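You operate a simulated robot arm through the tools that you are given. There is no shell and no other tool.

Carry out the task below with a simulated robot arm. There is one attempt and no reset: what you move stays moved.

## Task
Lift the cone off the flow table and crank 3 drops.
Fine: free the table and press reset once first; cone on the rubber mat.
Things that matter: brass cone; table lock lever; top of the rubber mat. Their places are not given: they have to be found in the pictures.

Only the result counts: the job must be done as asked and must still hold three seconds after the hand-in. Knocking over, shifting, dropping, spilling or breaking anything else fails it.

## Robot
A 7-joint arm with a two-finger parallel gripper, fixed in place. Base frame: the origin is at the foot of the arm, x ahead of it, y to its left, z up. Lengths are in mm, angles in rad, forces in N, time in s.
With the tool pointing down near the work surface it reaches from about 240 to 600 mm from the base axis. Its first joint turns from -1.152 to 1.152 rad. Payload 2.5 kg.
The tool frame sits at the grasp point between the pads (the TCP): z along the fingers, y along the line on which they close. The tips reach 23 mm beyond it. Largest opening 94 mm; finger width 38, thickness 10; the body of the gripper, 54 by 96 mm, starts 39 mm behind the TCP.
Orientation is told as [roll, pitch, yaw] about the base's x, y, z axes, in that order, counted from this pose: with the fingers straight down and closing along the base's y, the tool's x points along the base's -x, its y along +y and its z along -z.

## Interface
- The arm moves only by the tool drive_tool. Its argument "deltas" is a list that holds one entry, the list of rows, each a list of 6 numbers: the shift along the tool's x, y, z in m, then the turn, a rotation vector about the tool's x, y, z in rad. In form: [[[tx, ty, tz, ax, ay, az], ...]]. A call has 1 to 20 rows; each row shifts and turns the commanded pose from where the row before left it, along the tool's axes as they then stand. "jaw" is the opening, from 0 (shut) to 1 (fully open), set as the call begins (left out, the last holds). Rows are played at 5 a second. More than 50 mm and 0.15 rad between two rows, or a gripper value outside its range, and nothing of the call is played. A pose out of reach is approached as far as the arm can. The call stops where the force on the tool passes 40 N (or 10 N more than at its start, if that is more) or the arm is blocked; 0.2 s more then pass. The fingers move at their own pace (about 108 mm/s each) and stop on an object; they squeeze with about 34 N. The grip force told is the motor's: it shows also when the fingers shut on nothing. Time passes only in rows, and 0.2 s behind the last, so rows that do not move let the fingers close. The reply holds the time, the measured pose of the TCP, the force on the tool along the base axes, the opening and the grip force, in the units named above and with some noise, with the torque about the TCP (base axes, N m) and any sound that the robot's microphone picked up.
- Cameras (640 x 400 px; columns grow to the right, rows downward): "scene" is fixed at [106.2, -396.8, 548.9]; the picture's right is [0.92, -0.39, 0.00], its down [-0.20, -0.47, -0.86] and it looks along [0.33, 0.79, -0.52] (base axes); focal length 247 px, centre (320, 200). "wrist" rides on the gripper at [86, 16, -75] in the tool frame; the picture's right is [-0.18, 0.98, 0.00], its down [-0.58, -0.11, -0.81] and it looks along [-0.79, -0.15, 0.59] (tool axes); focal length 243 px, centre (320, 200).
- camera(camera): a new picture of that camera. No time passes.
- point_at(camera, pixels): there is no depth. For up to 12 entries [column, row, z] of the newest picture of that camera ("zoom" is the newest enlarged one), the place [x, y] in the base frame at which the ray of that pixel passes the height z, good to about 3 mm. No time passes.
- close_up(camera, box): a new picture of the part [left, top, right, bottom] of that camera's present view, enlarged. No time passes.
- sign_off(): hands the job in; it is judged then, once.

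Leave the gripper open and the arm clear of the work at the hand-in unless told otherwise.

The tools are called after ">>>" as name(argument=value, ...) on one line, values as JSON. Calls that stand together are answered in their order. drive_tool: Moves the arm, as the interface text tells. Its arguments: {"type":"object","properties":{"deltas":{"type":"array"},"jaw":{"type":"number"}},"required":["deltas"]} The other tools are called the same way: camera (camera) takes a picture; point_at (camera, pixels) gives the place at which the rays of pixels pass given heights; close_up (camera, box) takes an enlarged picture of a part of a camera's view; sign_off () hands the job in.

At the start:

```text
t: 0.0
tcp_pos: [357.7, 67.7, 415.6]
orientation: [0.0, 0.001, -0.001]
wrist_force: [-0.2, 0.3, 0.6]
torque: [0.0, 0.0, 0.03]
grip_width: 93.9
finger_force: 0.0
```

scene: 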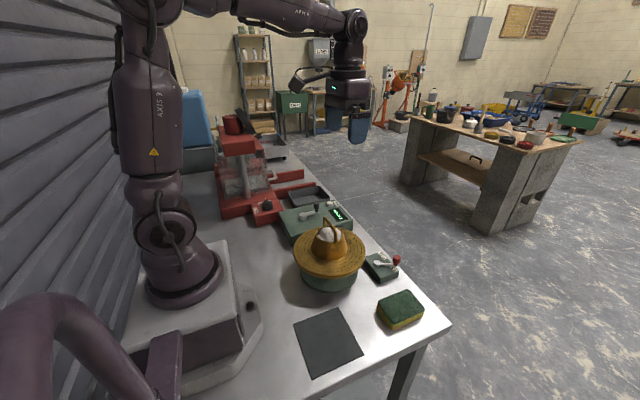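
wrist: 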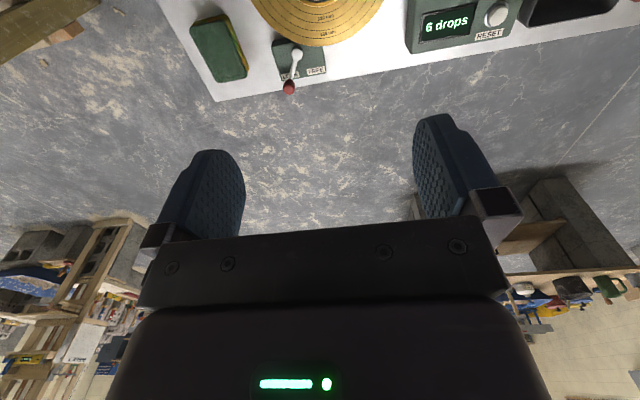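

I see the flow table with a brass cone on it, a lock lever with a red knob, a counter box that reads "6 drops", and a flat dark mat. I will enlarge these areas to look at the details.

>>> close_up(camera="scene", box=[240, 180, 460, 318])

>>> close_up(camera="wrist", box=[160, 0, 640, 120])

```text
2.90 times, centred on (350, 249) of scene
```

zoom: 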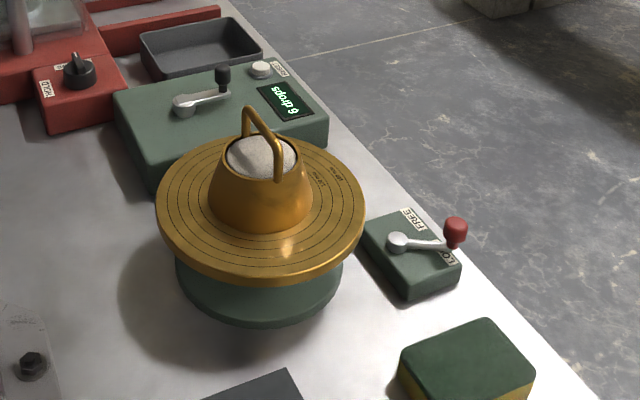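

```text
1.33 times, centred on (400, 60) of wrist
```

zoom: 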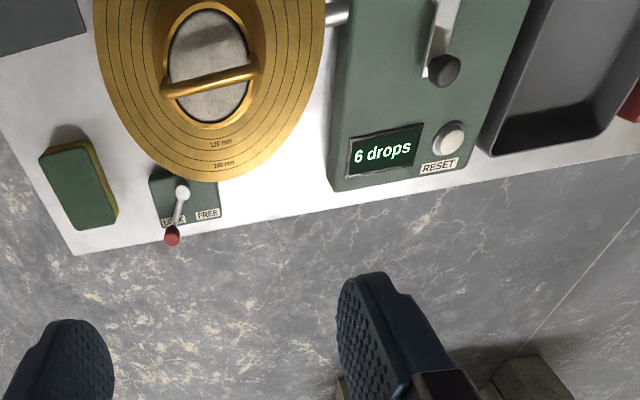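

The enlarged views show the lever pointing to LOCK, the reset button, the crank with a black knob, and the cone with a bail handle. Next I cast rays from both cameras at several heights, so I can triangulate these items.

>>> point_at(camera="zoom", pixels=[[448, 138, 0], [448, 138, 60], [172, 236, 0], [172, 236, 60], [182, 190, 0], [182, 190, 60], [445, 70, 0], [445, 70, 100], [165, 90, 100], [165, 90, 200], [252, 72, 100], [252, 72, 200]])

>>> point_at(camera="scene", pixels=[[329.3, 203.5, 0], [329.3, 203.5, 60], [396.6, 260, 0], [396.6, 260, 60], [376.9, 262.8, 0], [376.9, 262.8, 60], [316.6, 205.9, 0], [316.6, 205.9, 100], [294, 323, 0], [337, 308, 0], [363, 354, 0], [315, 378, 0]])

```text
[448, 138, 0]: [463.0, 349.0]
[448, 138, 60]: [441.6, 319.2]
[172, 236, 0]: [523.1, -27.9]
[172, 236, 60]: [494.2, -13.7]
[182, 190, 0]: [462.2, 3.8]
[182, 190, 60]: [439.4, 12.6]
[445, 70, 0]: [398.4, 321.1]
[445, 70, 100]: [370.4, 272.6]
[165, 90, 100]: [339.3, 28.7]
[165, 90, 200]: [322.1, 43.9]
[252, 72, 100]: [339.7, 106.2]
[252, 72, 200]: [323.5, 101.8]
```

```text
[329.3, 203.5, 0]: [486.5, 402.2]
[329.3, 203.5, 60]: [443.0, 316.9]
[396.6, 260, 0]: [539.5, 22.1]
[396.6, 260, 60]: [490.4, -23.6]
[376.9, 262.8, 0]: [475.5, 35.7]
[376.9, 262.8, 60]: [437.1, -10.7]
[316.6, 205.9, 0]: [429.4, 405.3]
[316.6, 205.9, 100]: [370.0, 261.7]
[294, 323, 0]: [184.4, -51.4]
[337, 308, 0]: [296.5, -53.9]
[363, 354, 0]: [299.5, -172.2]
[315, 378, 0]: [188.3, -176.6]
```

Triangulation gives these places:
- Reset button: about (442, 319, 59)
- Lever knob: (499, -16, 50)
- Lever pivot: about (451, 9, 35)
- Crank knob: about (375, 278, 88)

The mat corners at height 0 enclose a centre near (242, -114). Next I enlarge the crank box, the lever and the cone for more detail.

>>> close_up(camera="scene", box=[275, 185, 365, 241])

>>> close_up(camera="scene", box=[290, 210, 410, 285])

>>> close_up(camera="wrist", box=[380, -120, 640, 42])

```text
7.11 times, centred on (320, 213) of scene
```

zoom: 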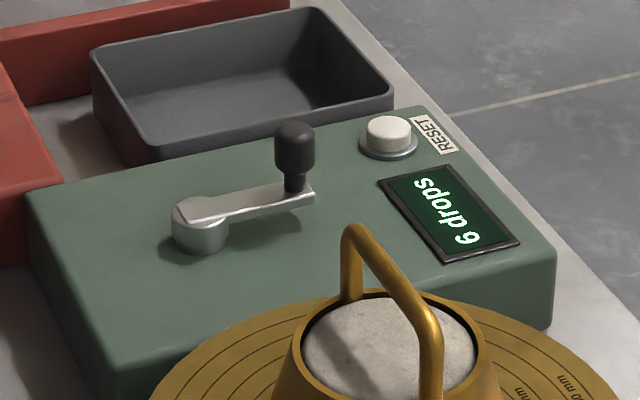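

```text
5.33 times, centred on (350, 248) of scene
```

zoom: 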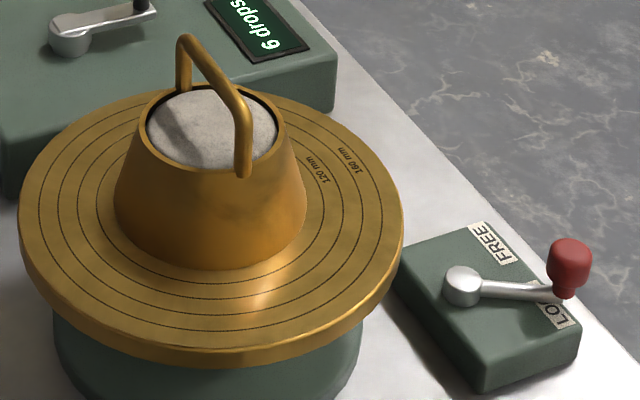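

```text
refused: -120 is not a number from 0 to 400
```

The crank hub sits at the left end of its arm, with the black knob at the free end. The cone's handle is a bail arch. I now cast rays through the handle corners, crank hub, cone rim and plate, to get their heights.

>>> point_at(camera="scene", pixels=[[325.0, 218.4, 100], [325.0, 218.4, 200], [335.9, 231.5, 100], [335.9, 231.5, 200], [303.1, 215.1, 60], [303.1, 215.1, 80], [371.5, 264.3, 0], [347.6, 276.0, 0]])

>>> close_up(camera="wrist", box=[200, 0, 400, 10])

```text
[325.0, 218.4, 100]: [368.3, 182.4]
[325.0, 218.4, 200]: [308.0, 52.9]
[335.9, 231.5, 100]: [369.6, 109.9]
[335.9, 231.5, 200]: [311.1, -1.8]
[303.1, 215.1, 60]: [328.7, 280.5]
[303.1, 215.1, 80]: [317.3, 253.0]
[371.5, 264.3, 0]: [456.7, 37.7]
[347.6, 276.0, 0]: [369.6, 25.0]
```

```text
3.20 times, centred on (300, 5) of wrist
```

zoom: 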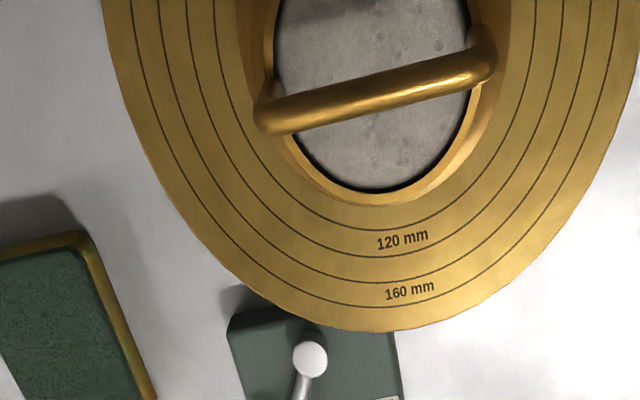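

From two views, the handle's top bar runs along y at x≈330, from y≈38 to y≈104, at z≈162. I move the open gripper above the lever, well above the cone, to see the lever closer with the wrist camera.

>>> drive_tool(deltas=[[[-0.014, -0.014, 0.035, 0, 0, 0], [-0.014, -0.014, 0.035, 0, 0, 0], [-0.014, -0.014, 0.035, 0, 0, 0], [-0.014, -0.014, 0.035, 0, 0, 0], [-0.014, -0.014, 0.035, 0, 0, 0]]])

>>> camera(camera="wrist")

>>> camera(camera="scene")

```text
t: 1.2
tcp_pos: [427.9, -2.0, 240.5]
orientation: [0.0, -0.003, 0.002]
wrist_force: [0.2, 0.4, -0.8]
torque: [0.0, 0.05, -0.04]
grip_width: 93.9
finger_force: 0.0
```

```text
taken
```

wrist: 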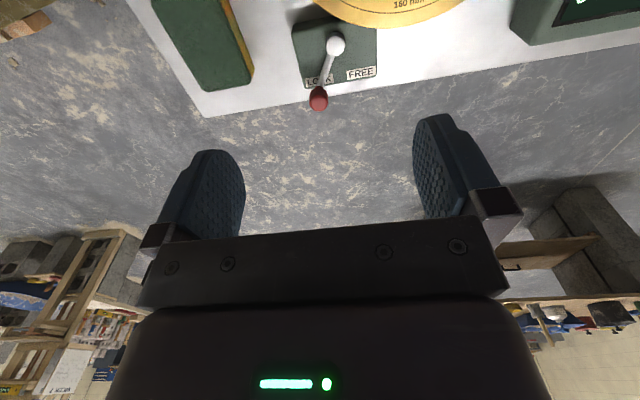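

```text
taken
```

scene: 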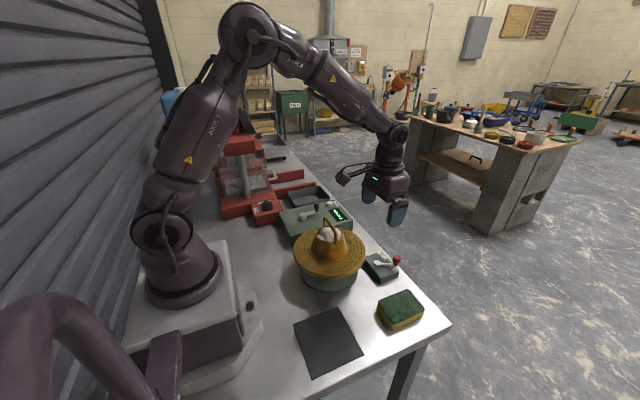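

The lever is visible at wrist pixel (325, 70), with its knob at (318, 98) over LOCK and FREE to its right. I enlarge it and the sponge beside it.

>>> close_up(camera="wrist", box=[240, 0, 420, 112])

>>> close_up(camera="scene", box=[355, 240, 435, 290])

```text
3.56 times, centred on (330, 56) of wrist
```

zoom: 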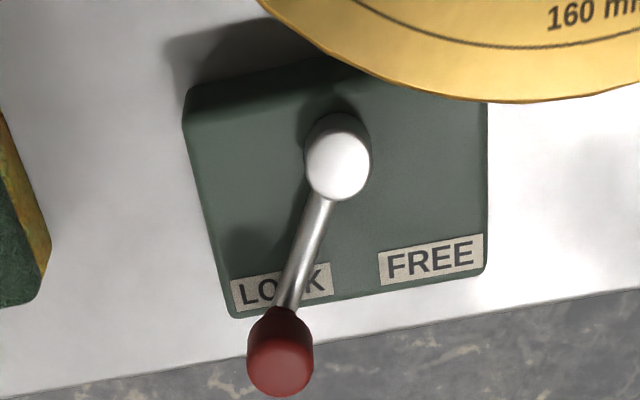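

```text
8.00 times, centred on (395, 265) of scene
```

zoom: 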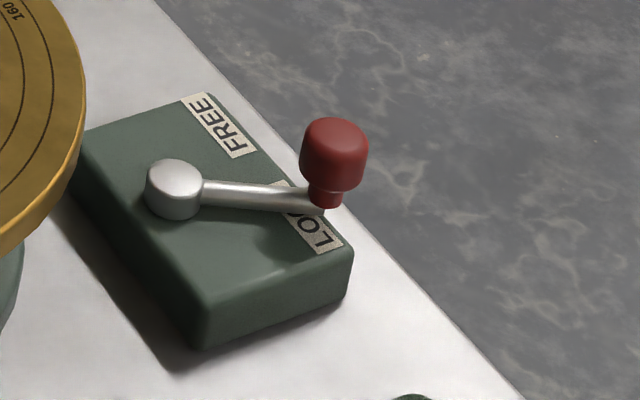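

I triangulate the lever again from these closer views: the knob centre, hub and labels, plus the sponge edge nearby.

>>> point_at(camera="wrist", pixels=[[318.75, 98.7, 0], [318.75, 98.7, 60], [335.1, 43.3, 0], [335.1, 43.3, 60], [361.8, 72.3, 25], [319, 80.5, 25], [252.7, 70, 0], [252.7, 70, 30], [220, 0, 40], [208, 92, 0], [176, 0, 30], [450, 40, 0]])

>>> point_at(camera="scene", pixels=[[396.75, 259.4, 0], [396.75, 259.4, 60], [376.75, 261.25, 0], [376.75, 261.25, 60], [395.6, 265.4, 30], [395.6, 265.4, 40], [381, 310, 30], [377, 316, 0], [392, 330, 0], [423, 317, 0], [408, 290, 40], [382, 283, 0]])

```text
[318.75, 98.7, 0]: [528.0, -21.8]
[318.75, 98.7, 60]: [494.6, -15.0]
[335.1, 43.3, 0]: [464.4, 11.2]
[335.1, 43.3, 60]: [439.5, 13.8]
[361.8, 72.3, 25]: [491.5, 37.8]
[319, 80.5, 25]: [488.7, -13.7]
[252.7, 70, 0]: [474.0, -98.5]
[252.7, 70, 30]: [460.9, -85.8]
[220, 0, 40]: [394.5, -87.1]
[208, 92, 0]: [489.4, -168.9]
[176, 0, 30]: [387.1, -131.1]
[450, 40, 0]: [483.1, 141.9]
```

```text
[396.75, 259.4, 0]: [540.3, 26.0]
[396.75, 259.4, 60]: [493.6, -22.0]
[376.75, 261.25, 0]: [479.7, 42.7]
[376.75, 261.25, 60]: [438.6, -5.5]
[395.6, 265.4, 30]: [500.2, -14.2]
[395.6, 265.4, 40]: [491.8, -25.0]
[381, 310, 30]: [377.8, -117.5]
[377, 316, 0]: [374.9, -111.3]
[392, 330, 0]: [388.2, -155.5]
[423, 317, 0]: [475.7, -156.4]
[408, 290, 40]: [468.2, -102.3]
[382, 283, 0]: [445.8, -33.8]
```

The lever knob centre is at about (499, -16, 52). The hub is at (451, 13, 37), and FREE mirrors LOCK about y≈12, so the freed knob should sit near (499, 41). I check the plate height with the "160 mm" label, at wrist pixel (409, 3) and scene pixel (356, 241).

>>> point_at(camera="wrist", pixels=[[408.7, 3.1, 60], [408.7, 3.1, 120]])

>>> point_at(camera="scene", pixels=[[355.6, 240.9, 60], [355.6, 240.9, 120], [294, 258, 80], [365.7, 251, 80], [330, 278, 80], [330, 228, 80]])

```text
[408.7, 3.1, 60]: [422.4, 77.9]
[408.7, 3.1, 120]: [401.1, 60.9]
```

```text
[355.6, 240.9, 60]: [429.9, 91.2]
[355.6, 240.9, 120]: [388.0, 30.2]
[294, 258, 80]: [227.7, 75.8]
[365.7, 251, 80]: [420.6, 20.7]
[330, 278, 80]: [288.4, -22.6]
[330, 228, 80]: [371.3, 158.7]
```

The plate top is at z≈78, with a radius of about 102. I close the fingers and go to (499, -55), on the sponge side of the lever knob, then descend to z≈66 so the fingertips end near z≈43.

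>>> drive_tool(deltas=[[[-0.0355, -0.0265, 0, 0, 0, 0], [-0.0355, -0.0265, 0, 0, 0, 0], [0, 0, 0.045, 0, 0, 0], [0, 0, 0.045, 0, 0, 0], [0, 0, 0.045, 0, 0, 0], [0, 0, 0.0, 0, 0, 0]]], jaw=0)

>>> camera(camera="wrist")

>>> close_up(camera="scene", box=[320, 200, 480, 300])

```text
t: 2.6
tcp_pos: [500.3, -54.9, 107.5]
orientation: [0.0, -0.002, 0.001]
wrist_force: [0.4, -0.1, -0.5]
torque: [0.0, 0.01, -0.01]
grip_width: 0.0
finger_force: 33.4
```

```text
taken
```

wrist: 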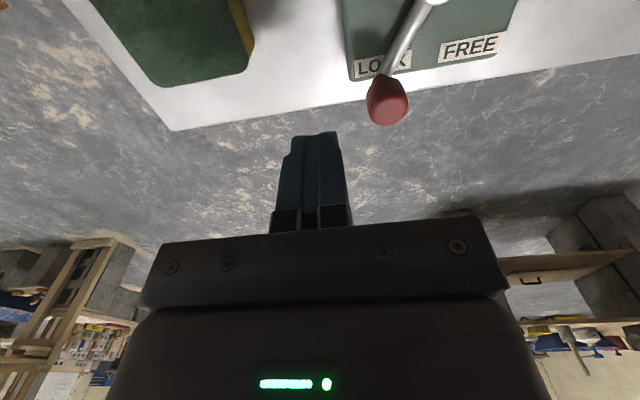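

```text
4.00 times, centred on (400, 250) of scene
```

zoom: 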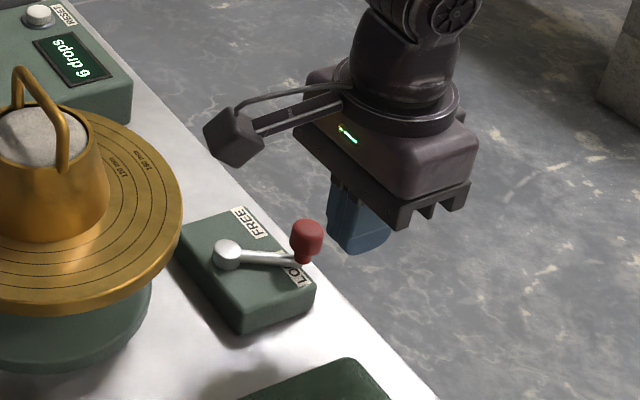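

The closed fingers hang to the left of the red knob, at wrist pixel (315, 180) against the knob at (388, 100). I lower to z≈66 and start pushing in +y in small rows while watching the force.

>>> drive_tool(deltas=[[[0, 0, 0.021, 0, 0, 0], [0, 0, 0.021, 0, 0, 0], [0, 0.01, 0, 0, 0, 0], [0, 0.006, 0, 0, 0, 0], [0, 0.006, 0, 0, 0, 0]]])

>>> close_up(camera="scene", box=[340, 220, 450, 289])

```text
t: 3.8
tcp_pos: [499.6, -32.2, 63.7]
orientation: [0.0, -0.002, 0.0]
wrist_force: [0.1, -1.6, 0.6]
torque: [0.02, 0.0, 0.01]
grip_width: 0.3
finger_force: 34.5
```

```text
5.80 times, centred on (395, 254) of scene
```

zoom: 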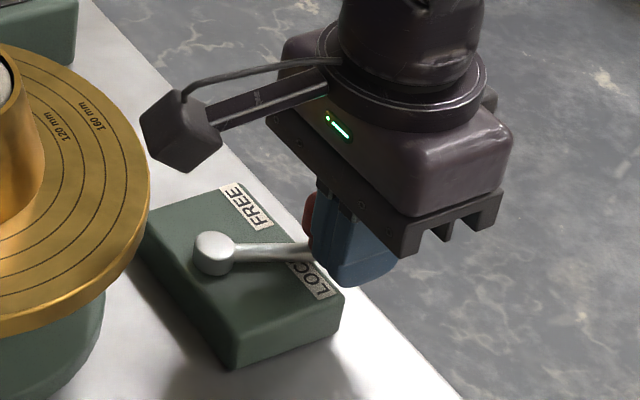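

The force in y is -1.6 N, so contact has begun and the lever is already turning. I keep pushing in +y in small rows.

>>> drive_tool(deltas=[[[0, 0.007, 0, 0, 0, 0], [0, 0.007, 0, 0, 0, 0], [0, 0.007, 0, 0, 0, 0], [0, 0.007, 0, 0, 0, 0]]])

>>> close_up(camera="scene", box=[340, 220, 450, 289])

```text
t: 4.8
tcp_pos: [498.8, -4.5, 63.5]
orientation: [0.001, -0.001, 0.001]
wrist_force: [0.0, -0.1, 0.0]
torque: [0.0, 0.0, 0.05]
grip_width: 0.0
finger_force: 34.5
```

```text
5.80 times, centred on (395, 254) of scene
```

zoom: 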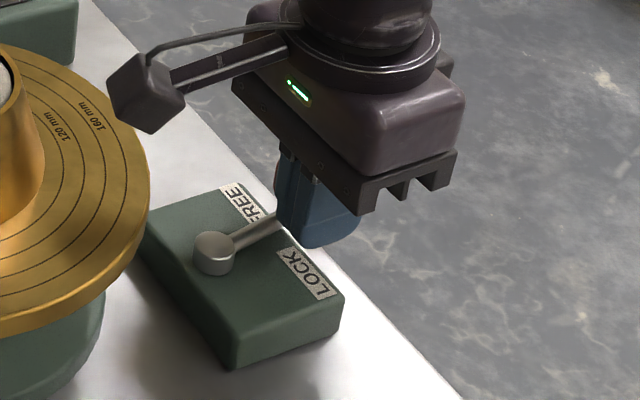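

The lever has swung past the middle and the force is near zero. I continue a little in +y until it meets its stop over FREE.

>>> drive_tool(deltas=[[[0, 0.006, 0, 0, 0, 0], [0, 0.006, 0, 0, 0, 0], [0, 0.005, 0, 0, 0, 0]]])

>>> camera(camera="wrist")

>>> close_up(camera="scene", box=[340, 220, 450, 289])

```text
t: 5.6
tcp_pos: [499.1, 11.7, 64.3]
orientation: [-0.001, -0.001, 0.001]
wrist_force: [0.6, 0.7, -0.3]
torque: [-0.02, 0.02, 0.02]
grip_width: 0.0
finger_force: 34.0
```

```text
taken
```

wrist: 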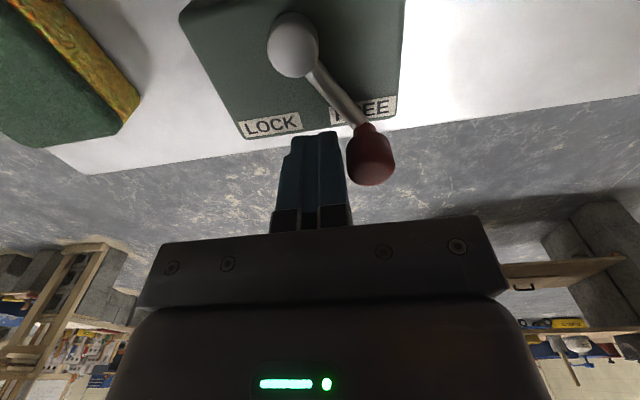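

```text
5.80 times, centred on (395, 254) of scene
```

zoom: 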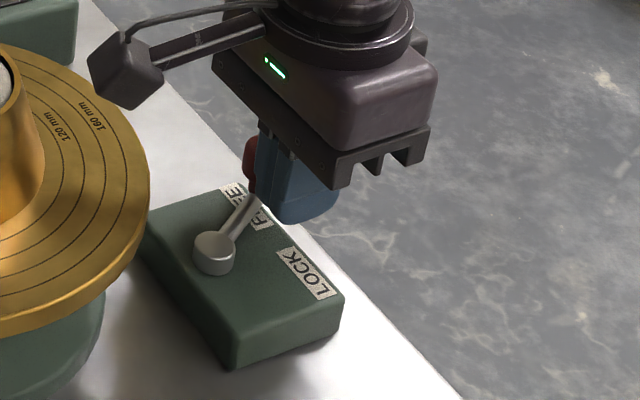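

The lever now lies over FREE, with the knob at wrist pixel (370, 155). I press a few millimetres more to make sure it is fully at its stop. The call stops by itself if the force rises.

>>> drive_tool(deltas=[[[0, 0.003, 0, 0, 0, 0], [0, 0.003, 0, 0, 0, 0], [0, 0.003, 0, 0, 0, 0]]])

>>> camera(camera="wrist")

```text
t: 6.4
tcp_pos: [499.8, 14.1, 63.8]
orientation: [-0.009, 0.002, -0.006]
wrist_force: [-12.4, -32.1, 11.9]
torque: [0.12, 0.07, 0.24]
grip_width: 0.0
finger_force: 34.2
```

```text
taken
```

wrist: 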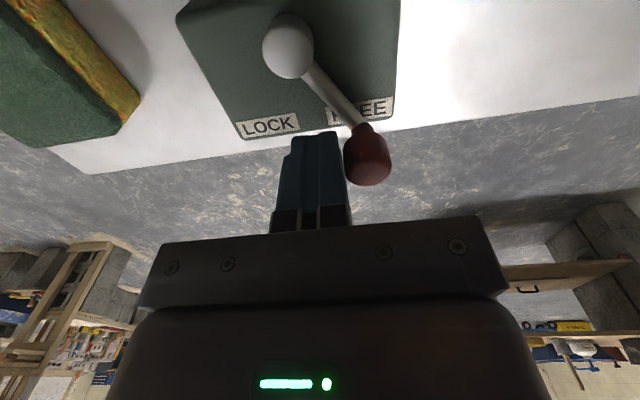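

The force rose to -32 N, so the lever is against its FREE stop. I back off in -y and lift away, then check that the lever stays at FREE.

>>> drive_tool(deltas=[[[0, -0.01, 0, 0, 0, 0], [0, -0.012, 0, 0, 0, 0], [0, 0, -0.045, 0, 0, 0], [0, 0, -0.045, 0, 0, 0], [0, 0, -0.045, 0, 0, 0]]])

>>> camera(camera="wrist")

>>> close_up(camera="scene", box=[340, 220, 450, 289])

```text
t: 7.6
tcp_pos: [498.8, 0.2, 198.7]
orientation: [0.0, -0.003, 0.002]
wrist_force: [0.2, 0.4, 0.4]
torque: [0.02, -0.04, 0.03]
grip_width: 0.0
finger_force: 34.0
```

```text
taken
```

wrist: 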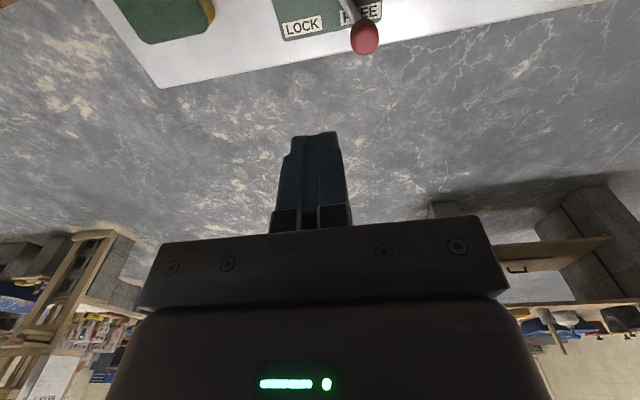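

```text
5.80 times, centred on (395, 254) of scene
```

zoom: 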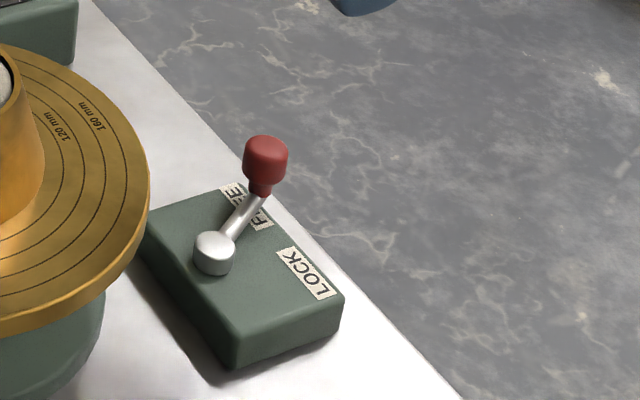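

The lever stays at FREE. Next is the reset button at about (442, 319, 59). First I check where the red machine and the tray stand, so the arm keeps clear of them.

>>> close_up(camera="scene", box=[200, 100, 360, 240])

>>> camera(camera="scene")

>>> point_at(camera="scene", pixels=[[222, 216, 0], [250, 224, 0], [275, 222, 0], [268, 205, 60], [268, 205, 40], [305, 182, 40], [330, 197, 40], [291, 207, 40], [232, 140, 200], [232, 140, 300], [258, 150, 200], [280, 232, 55]])

```text
2.86 times, centred on (280, 170) of scene
```

zoom: 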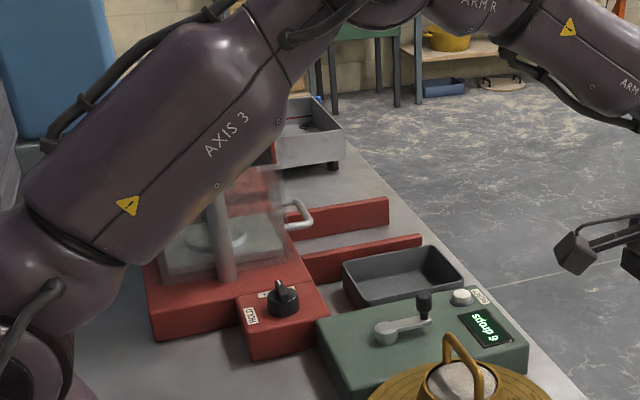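

```text
taken
```

scene: 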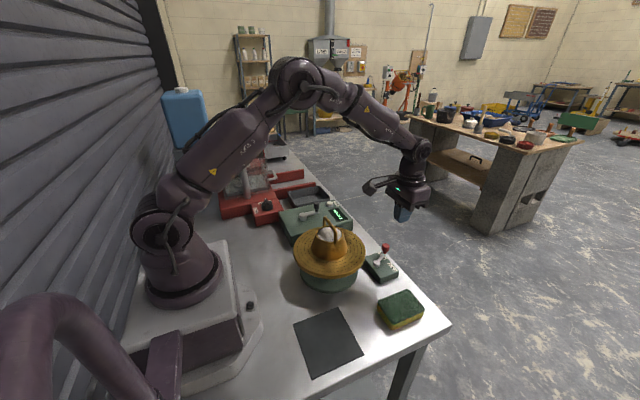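

```text
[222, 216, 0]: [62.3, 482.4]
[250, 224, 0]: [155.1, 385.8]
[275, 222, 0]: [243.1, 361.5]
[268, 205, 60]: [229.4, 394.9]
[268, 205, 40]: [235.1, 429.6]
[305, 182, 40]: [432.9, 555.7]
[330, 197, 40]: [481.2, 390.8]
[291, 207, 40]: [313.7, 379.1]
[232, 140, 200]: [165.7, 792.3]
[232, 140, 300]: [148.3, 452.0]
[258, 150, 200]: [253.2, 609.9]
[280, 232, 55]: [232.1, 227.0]
```

The machine stands at y>360 and x<245, and the tray is low beyond y≈380. The path to the reset button is clear. I keep the fingers shut and move to about (415, 300, 230) for a closer view of the box.

>>> drive_tool(deltas=[[[0.0105, 0.0375, -0.0039, 0, 0, 0], [0.0105, 0.0375, -0.0039, 0, 0, 0], [0.0105, 0.0375, -0.0039, 0, 0, 0], [0.0105, 0.0375, -0.0039, 0, 0, 0], [0.0105, 0.0375, -0.0039, 0, 0, 0], [0.0105, 0.0375, -0.0039, 0, 0, 0], [0.0105, 0.0375, -0.0039, 0, 0, 0], [0.0105, 0.0375, -0.0039, 0, 0, 0]]])

>>> camera(camera="wrist")

>>> close_up(camera="wrist", box=[220, 0, 420, 125])

```text
t: 9.4
tcp_pos: [413.6, 300.8, 229.4]
orientation: [-0.001, -0.002, 0.0]
wrist_force: [-0.3, -0.8, 0.3]
torque: [0.0, -0.03, -0.01]
grip_width: 0.2
finger_force: 33.6
```

```text
taken
```

wrist: 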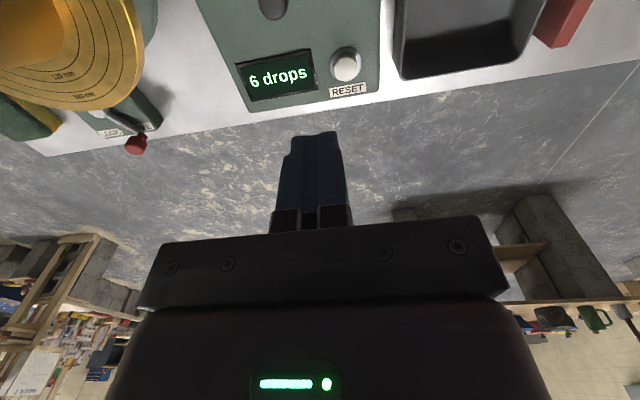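

```text
3.20 times, centred on (320, 62) of wrist
```

zoom: 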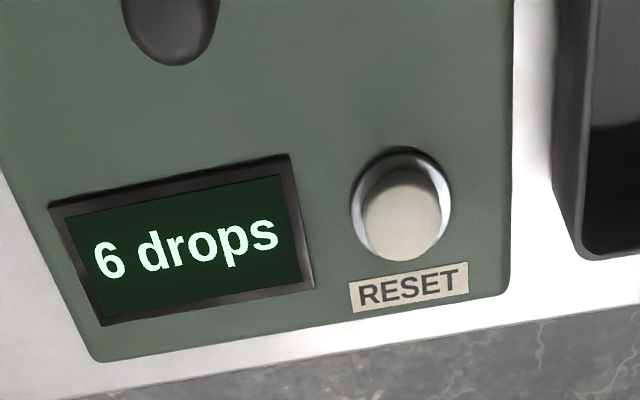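

The reset button top is at wrist pixel (346, 68) and scene pixel (329.6, 203.2). I triangulate it again, together with the crank parts in the scene view.

>>> point_at(camera="wrist", pixels=[[346.25, 67.6, 40], [346.25, 67.6, 60], [346.25, 67.6, 80], [273, 7, 80], [273, 7, 100]])

>>> point_at(camera="scene", pixels=[[329.6, 203.2, 40], [329.6, 203.2, 60], [329.6, 203.2, 80], [316.5, 205.8, 80], [316.5, 205.8, 100], [303.1, 215.8, 50], [303.1, 215.8, 70]])

```text
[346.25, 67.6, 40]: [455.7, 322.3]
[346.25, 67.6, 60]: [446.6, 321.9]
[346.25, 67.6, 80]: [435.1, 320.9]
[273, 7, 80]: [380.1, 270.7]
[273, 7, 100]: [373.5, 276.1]
```

```text
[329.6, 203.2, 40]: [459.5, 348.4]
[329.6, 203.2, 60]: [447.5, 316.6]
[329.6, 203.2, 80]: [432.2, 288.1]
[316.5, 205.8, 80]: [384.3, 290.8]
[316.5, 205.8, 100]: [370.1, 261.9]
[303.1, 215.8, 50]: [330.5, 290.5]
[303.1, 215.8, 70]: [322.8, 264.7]
```

The button top is at about (447, 321, 57). I move the closed fingertips above it, down to TCP z≈95 (tips at about 72), then look.

>>> drive_tool(deltas=[[[-0.0165, 0.0101, 0, 0, 0, 0], [-0.0165, 0.0101, 0, 0, 0, 0], [0, 0, 0.045, 0, 0, 0], [0, 0, 0.045, 0, 0, 0], [0, 0, 0.042, 0, 0, 0], [0, 0, 0, 0, 0, 0]]])

>>> camera(camera="wrist")

>>> close_up(camera="scene", box=[285, 170, 375, 226])

```text
t: 10.8
tcp_pos: [450.0, 319.4, 98.6]
orientation: [0.002, -0.002, 0.001]
wrist_force: [0.3, 0.4, 0.9]
torque: [-0.01, -0.03, -0.01]
grip_width: 0.2
finger_force: 34.3
```

```text
taken
```

wrist: 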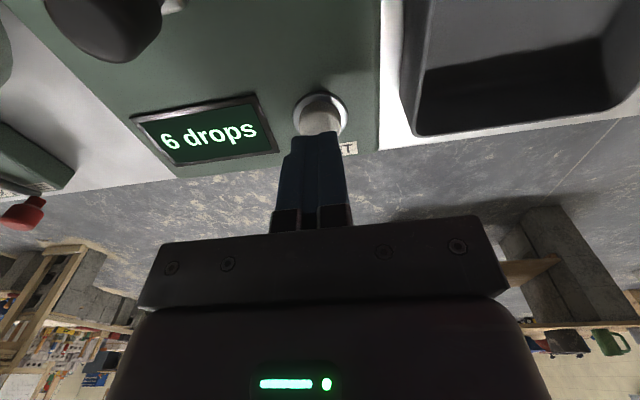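

```text
7.11 times, centred on (330, 198) of scene
```

zoom: 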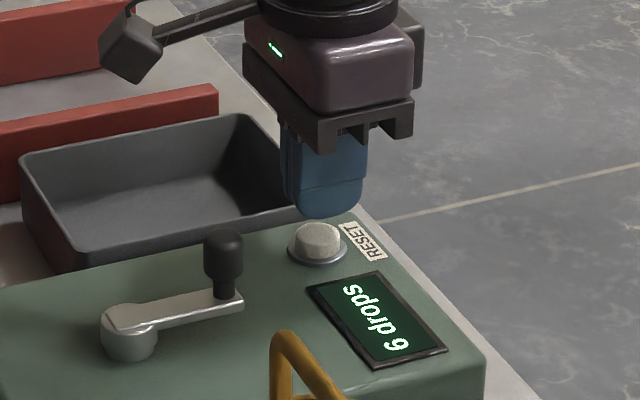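

The tips hang just above the button. I check the button's place again in this close wrist view, with its top at about pixel (321, 118).

>>> close_up(camera="wrist", box=[260, 70, 390, 150])

>>> point_at(camera="wrist", pixels=[[321, 118, 57], [319, 110, 50], [315, 140, 75], [110, 30, 90]])

```text
4.92 times, centred on (325, 110) of wrist
```

zoom: 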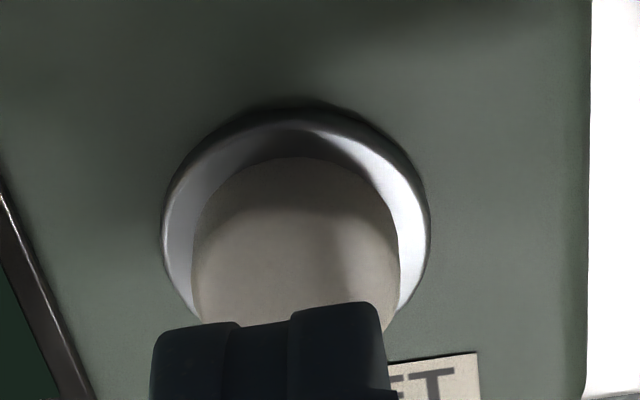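

```text
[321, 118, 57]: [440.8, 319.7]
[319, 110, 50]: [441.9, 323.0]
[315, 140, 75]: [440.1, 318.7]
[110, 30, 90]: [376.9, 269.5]
```

The button centre is near (443, 320), so I shift 4 mm back in x and lower toward contact near TCP z≈80. The rows get small at the end.

>>> drive_tool(deltas=[[[0.004, 0.001, 0.006, 0, 0, 0], [0, 0, 0.006, 0, 0, 0], [0, 0, 0.003, 0, 0, 0], [0, 0, 0.002, 0, 0, 0]]])

>>> close_up(camera="scene", box=[285, 170, 375, 226])

```text
t: 11.8
tcp_pos: [444.1, 321.2, 81.0]
orientation: [0.001, -0.003, 0.0]
wrist_force: [0.6, -0.6, 2.8]
torque: [-0.03, -0.01, 0.02]
grip_width: 0.0
finger_force: 33.8
heard: click
```

```text
7.11 times, centred on (330, 198) of scene
```

zoom: 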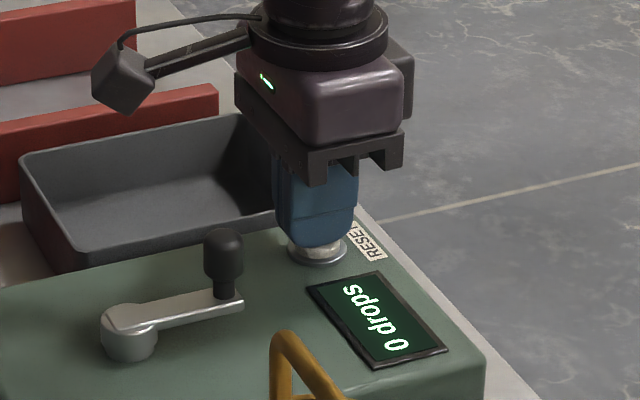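

There was a click and the display now reads "0 drops", so reset has been pressed once. I rise straight up, then travel above the cone at (330, 71) at a safe height.

>>> drive_tool(deltas=[[[0, 0, -0.01, 0, 0, 0], [0, 0, -0.045, 0, 0, 0], [0, 0, -0.045, 0, 0, 0], [0, 0, -0.045, 0, 0, 0], [0, 0, -0.045, 0, 0, 0], [0.019, -0.0415, -0.005, 0, 0, 0], [0.019, -0.0415, -0.005, 0, 0, 0], [0.019, -0.0415, -0.005, 0, 0, 0], [0.019, -0.0415, -0.005, 0, 0, 0], [0.019, -0.0415, -0.005, 0, 0, 0], [0.019, -0.0415, -0.005, 0, 0, 0]]])

>>> camera(camera="scene")

>>> camera(camera="wrist")

```text
t: 14.2
tcp_pos: [329.7, 71.8, 299.7]
orientation: [0.001, -0.002, 0.003]
wrist_force: [0.1, 0.1, -0.4]
torque: [-0.02, -0.03, 0.02]
grip_width: 0.0
finger_force: 33.9
```

```text
taken
```

scene: 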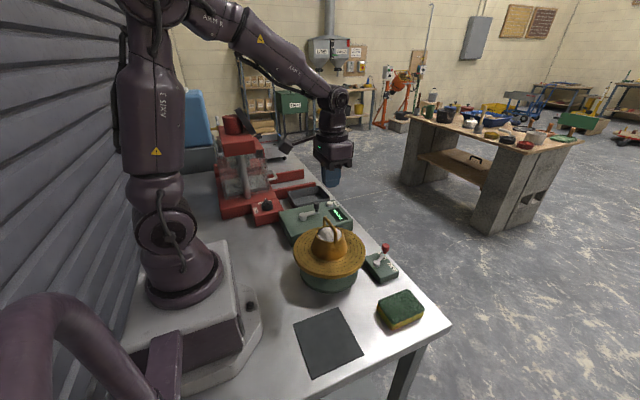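

```text
taken
```

wrist: 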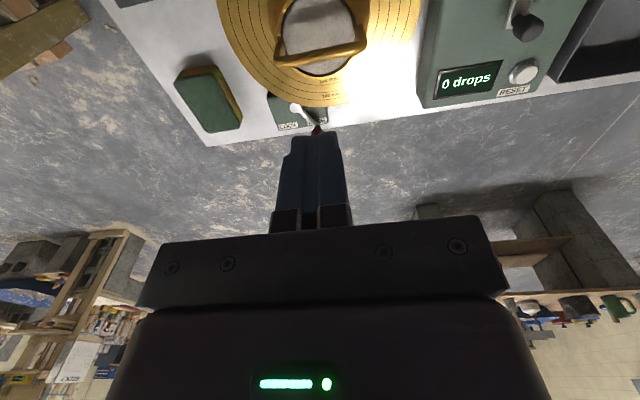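

The handle bar shows at wrist pixels (275, 62) to (365, 45), roughly under the fingers. I enlarge it to refine its place and height, and take a matching scene enlargement.

>>> close_up(camera="scene", box=[295, 205, 375, 255])

>>> close_up(camera="wrist", box=[220, 0, 420, 120])

```text
8.00 times, centred on (335, 230) of scene
```

zoom: 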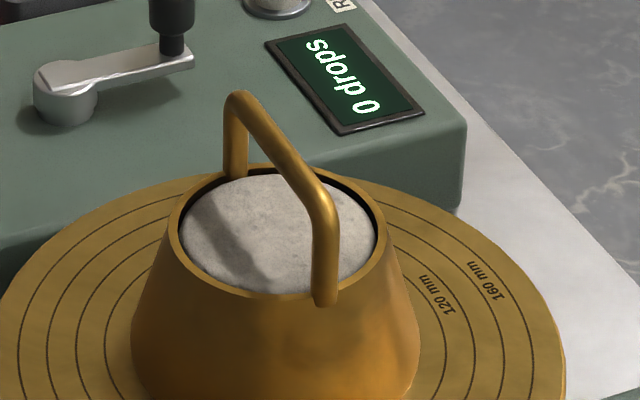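

```text
3.20 times, centred on (320, 60) of wrist
```

zoom: 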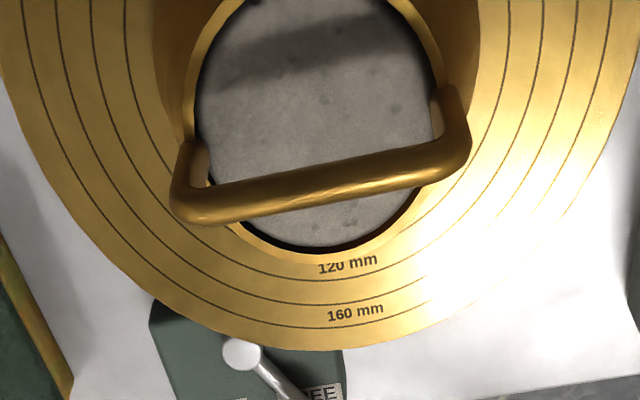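

I cast rays through the bar's middle, both bar corners and a handle foot in each view.

>>> point_at(camera="wrist", pixels=[[278.75, 60, 120], [278.75, 60, 180], [363.1, 40.6, 120], [363.1, 40.6, 180], [321.6, 53.1, 120], [321.6, 53.1, 180], [280.3, 44.4, 120], [280.3, 44.4, 140]])

>>> point_at(camera="scene", pixels=[[335.25, 229.75, 120], [335.25, 229.75, 180], [324.75, 218.1, 120], [324.75, 218.1, 180], [329.4, 223.5, 120], [329.4, 223.5, 180], [335.75, 242.5, 120], [335.75, 242.5, 140]])

```text
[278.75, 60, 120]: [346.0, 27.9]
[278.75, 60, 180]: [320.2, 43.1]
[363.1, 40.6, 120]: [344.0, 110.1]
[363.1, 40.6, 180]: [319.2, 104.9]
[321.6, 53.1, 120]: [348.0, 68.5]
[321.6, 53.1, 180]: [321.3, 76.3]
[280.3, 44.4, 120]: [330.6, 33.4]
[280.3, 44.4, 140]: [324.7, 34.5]
```

```text
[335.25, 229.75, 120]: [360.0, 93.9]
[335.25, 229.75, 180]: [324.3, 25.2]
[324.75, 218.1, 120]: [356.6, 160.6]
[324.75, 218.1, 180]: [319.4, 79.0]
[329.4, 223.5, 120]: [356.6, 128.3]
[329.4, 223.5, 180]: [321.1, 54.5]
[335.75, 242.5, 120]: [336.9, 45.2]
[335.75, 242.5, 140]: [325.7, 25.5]
```

The bar's centre is at about (330, 73, 163), and the cone rim is near z≈135. I open the jaws halfway and turn the tool 90° so that it closes across the bar, along x.

>>> drive_tool(deltas=[[[0, 0, 0, 0, 0, 0.1428], [0, 0, 0, 0, 0, 0.1428], [0, 0, 0, 0, 0, 0.1428], [0, 0, 0, 0, 0, 0.1428], [0, 0, 0, 0, 0, 0.1428], [0, 0, 0, 0, 0, 0.1428], [0, 0, 0, 0, 0, 0.1428], [0, 0, 0, 0, 0, 0.1428], [0, 0, 0, 0, 0, 0.1428], [0, 0, 0, 0, 0, 0.1428], [0, 0, 0, 0, 0, 0.1428], [0, 0, 0, 0, 0, 0]]], jaw=0.5)

>>> camera(camera="wrist")

>>> camera(camera="scene")

```text
t: 16.8
tcp_pos: [330.3, 71.4, 300.4]
orientation: [0.001, -0.001, -1.573]
wrist_force: [-0.2, -0.3, -0.6]
torque: [0.01, 0.0, 0.01]
grip_width: 47.1
finger_force: 0.1
```

```text
taken
```

wrist: 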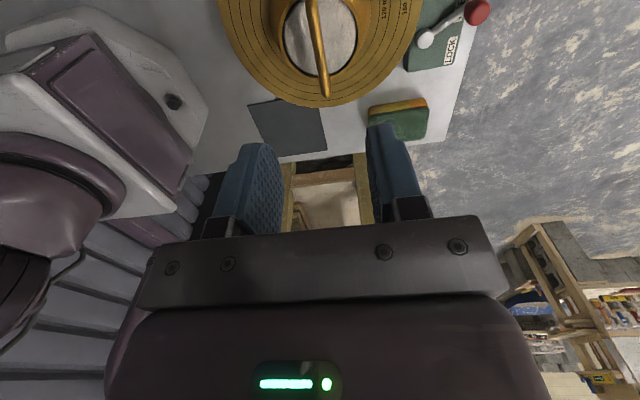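

```text
taken
```

scene: 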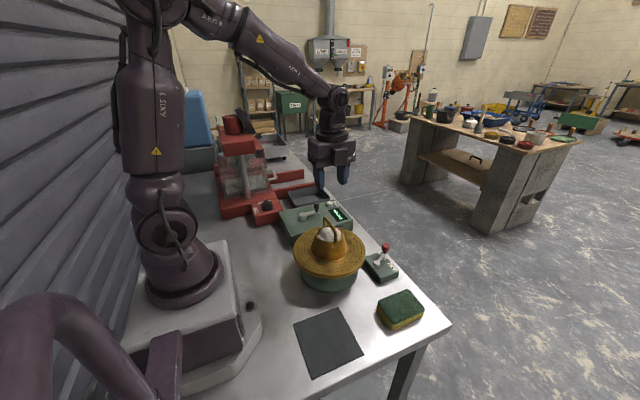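

The tool has turned. The bar runs from about (313, 5) to (325, 92) in the wrist view, and the mat's corners are at (248, 103), (312, 97), (327, 148) and (265, 155). I place these points.

>>> point_at(camera="wrist", pixels=[[325, 88, 163], [318, 40, 163], [313, 5, 163], [248, 103, 0], [312, 97, 0], [327, 148, 0], [265, 155, 0], [248, 103, 5], [312, 97, 5], [327, 148, 5], [265, 155, 5]])

>>> close_up(camera="wrist", box=[230, 60, 430, 180])

>>> close_up(camera="scene", box=[280, 295, 380, 385])

```text
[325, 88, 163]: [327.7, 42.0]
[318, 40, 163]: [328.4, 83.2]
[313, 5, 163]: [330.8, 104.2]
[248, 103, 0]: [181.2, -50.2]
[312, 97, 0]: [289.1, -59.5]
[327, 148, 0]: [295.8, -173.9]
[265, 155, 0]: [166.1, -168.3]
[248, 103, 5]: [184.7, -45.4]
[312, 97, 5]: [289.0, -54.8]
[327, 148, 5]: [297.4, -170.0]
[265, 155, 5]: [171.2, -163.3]
```

```text
3.20 times, centred on (330, 120) of wrist
```

zoom: 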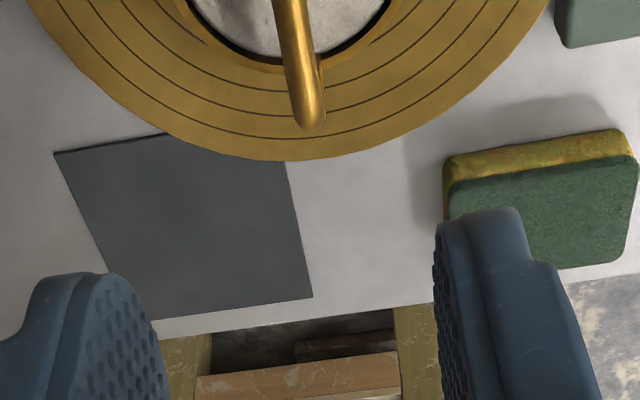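

```text
4.44 times, centred on (330, 340) of scene
```

zoom: 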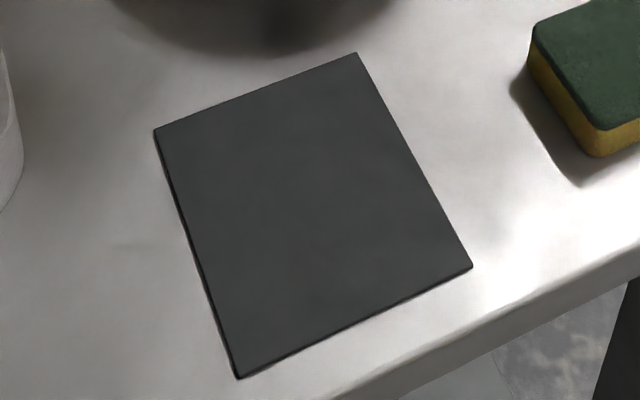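

The mat is thin and square. I place its corners precisely from the scene enlargement.

>>> point_at(camera="zoom", pixels=[[154, 130, 4], [357, 53, 4], [472, 267, 4], [236, 378, 4]])

```text
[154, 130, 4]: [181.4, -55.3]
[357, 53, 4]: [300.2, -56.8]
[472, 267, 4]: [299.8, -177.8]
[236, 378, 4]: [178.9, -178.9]
```

The mat spans x 180–300 and y -57 to -178, so its centre is at about (240, -117). I descend over the bar to TCP z≈200, with tips just above the bar, and check the centring.

>>> drive_tool(deltas=[[[0.0015, -0.001, 0.035, 0, 0, 0], [0, 0, 0.035, 0, 0, 0], [0, 0, 0.03, 0, 0, 0], [0, 0, 0, 0, 0, 0]]])

>>> camera(camera="wrist")

>>> close_up(camera="scene", box=[290, 180, 390, 243])

```text
t: 17.8
tcp_pos: [329.7, 73.1, 201.5]
orientation: [0.002, 0.002, -1.569]
wrist_force: [-0.2, -0.3, 0.7]
torque: [0.01, -0.04, 0.0]
grip_width: 46.7
finger_force: 0.0
```

```text
taken
```

wrist: 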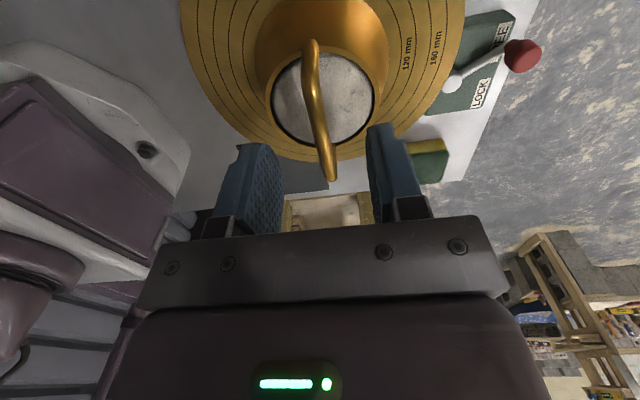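

```text
6.35 times, centred on (340, 212) of scene
```

zoom: 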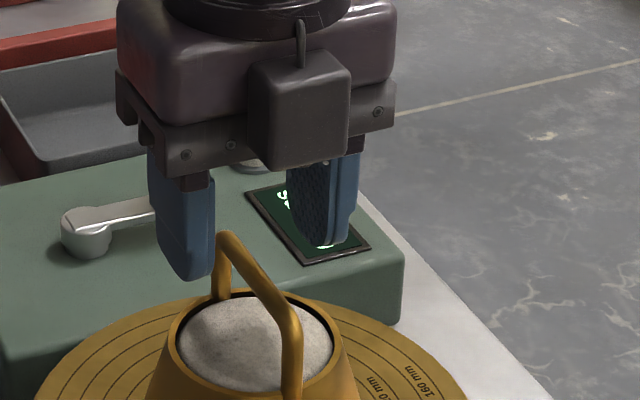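

The bar lies between the fingers in the wrist view, from (310, 45) to (330, 178). I check its x along its length at z≈163.

>>> point_at(camera="wrist", pixels=[[311, 50, 163], [315, 100, 163], [321, 135, 163], [330, 172, 163], [324, 120, 140], [274, 95, 138], [375, 95, 138]])

>>> close_up(camera="wrist", box=[230, 20, 430, 200])

```text
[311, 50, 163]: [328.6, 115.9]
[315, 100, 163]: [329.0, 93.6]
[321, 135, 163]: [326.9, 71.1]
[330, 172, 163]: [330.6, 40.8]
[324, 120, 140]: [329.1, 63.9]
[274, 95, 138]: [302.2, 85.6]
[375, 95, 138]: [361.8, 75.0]
```

```text
2.22 times, centred on (330, 110) of wrist
```

zoom: 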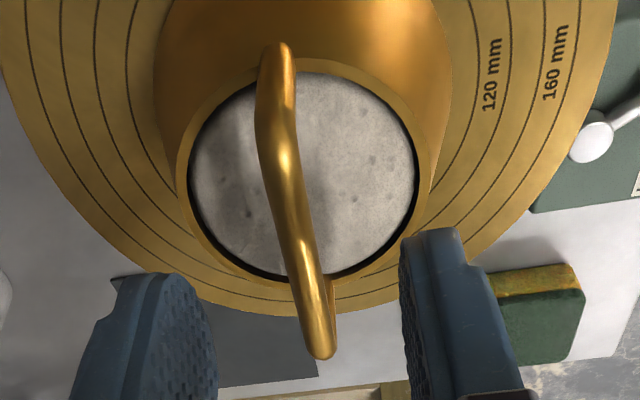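

The bar's x is about 329, which matches the tool within a millimetre. I lower 31 mm to TCP z≈170, which leaves the tips above the mortar, and then look before closing.

>>> drive_tool(deltas=[[[0, 0, 0.016, 0, 0, 0], [0, 0, 0.015, 0, 0, 0], [0, 0, 0, 0, 0, 0]]])

>>> close_up(camera="wrist", box=[230, 20, 430, 200])

>>> close_up(camera="scene", box=[290, 190, 390, 253])

```text
t: 18.6
tcp_pos: [328.1, 73.9, 169.3]
orientation: [0.002, -0.001, -1.57]
wrist_force: [-0.1, -0.3, -0.5]
torque: [0.01, 0.01, 0.03]
grip_width: 47.0
finger_force: 0.0
```

```text
2.22 times, centred on (330, 110) of wrist
```

zoom: 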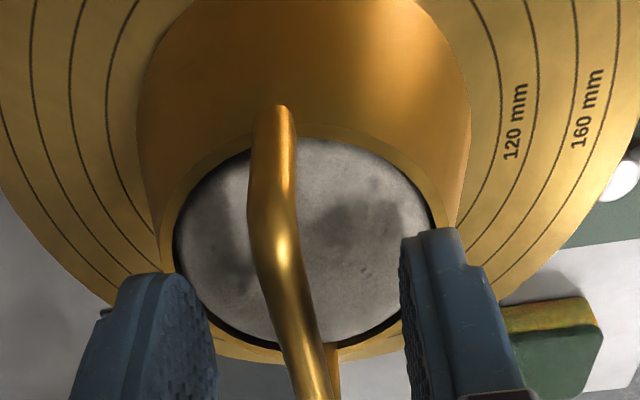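

```text
6.35 times, centred on (340, 222) of scene
```

zoom: 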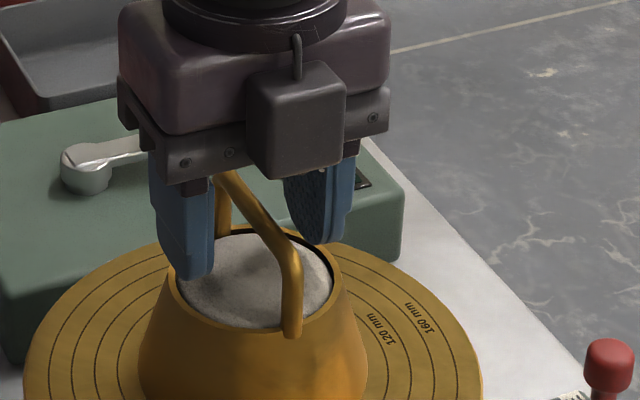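

The bar is between the pads and the tips are clear of the mortar. I close the gripper on the bar and let it settle.

>>> drive_tool(deltas=[[[0, 0, 0, 0, 0, 0], [0, 0, 0, 0, 0, 0], [0, 0, 0, 0, 0, 0]]], jaw=0)

>>> close_up(camera="wrist", box=[230, 20, 430, 200])

>>> close_up(camera="scene", box=[290, 190, 390, 253])

```text
t: 19.4
tcp_pos: [328.3, 72.6, 169.4]
orientation: [0.001, 0.001, -1.57]
wrist_force: [0.1, 0.0, -0.9]
torque: [0.0, 0.01, 0.0]
grip_width: 8.4
finger_force: 34.1
```

```text
2.22 times, centred on (330, 110) of wrist
```

zoom: 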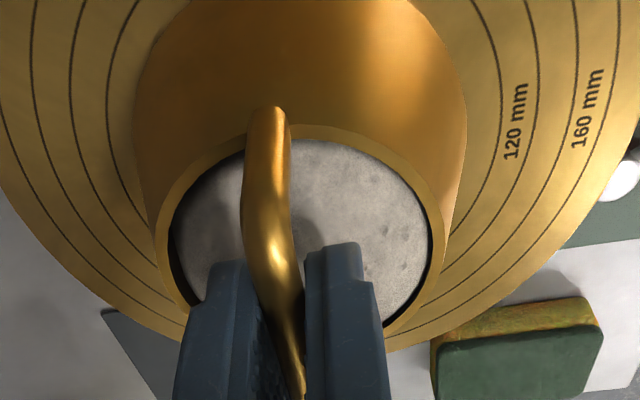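

```text
6.35 times, centred on (340, 222) of scene
```

zoom: 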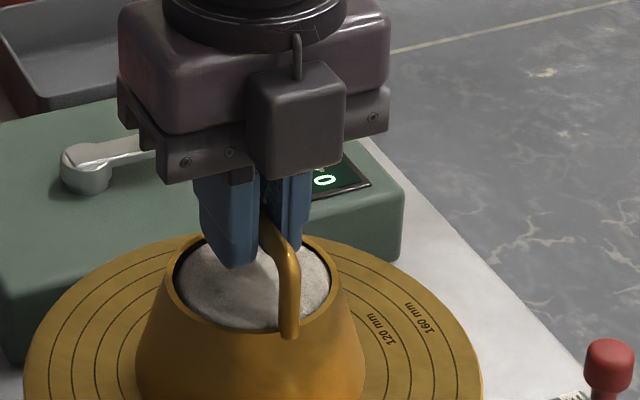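

The grip reads 8.4 mm wide, so the bar is held. I lift slowly straight up at first, watching the force and whether the cone comes along.

>>> drive_tool(deltas=[[[0, 0, -0.003, 0, 0, 0], [0, 0, -0.004, 0, 0, 0], [0, 0, -0.005, 0, 0, 0], [0, 0, -0.006, 0, 0, 0]]])

>>> close_up(camera="scene", box=[280, 190, 400, 290])

```text
t: 20.4
tcp_pos: [330.1, 73.5, 187.3]
orientation: [-0.001, 0.002, -1.569]
wrist_force: [0.1, 0.8, -2.1]
torque: [-0.02, -0.02, 0.01]
grip_width: 8.2
finger_force: 33.7
```

```text
4.00 times, centred on (340, 240) of scene
```

zoom: 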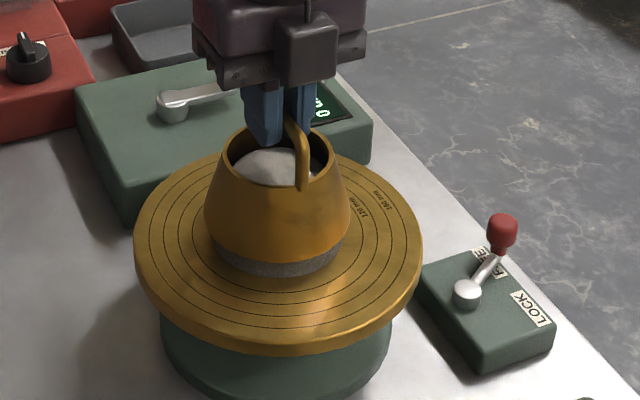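

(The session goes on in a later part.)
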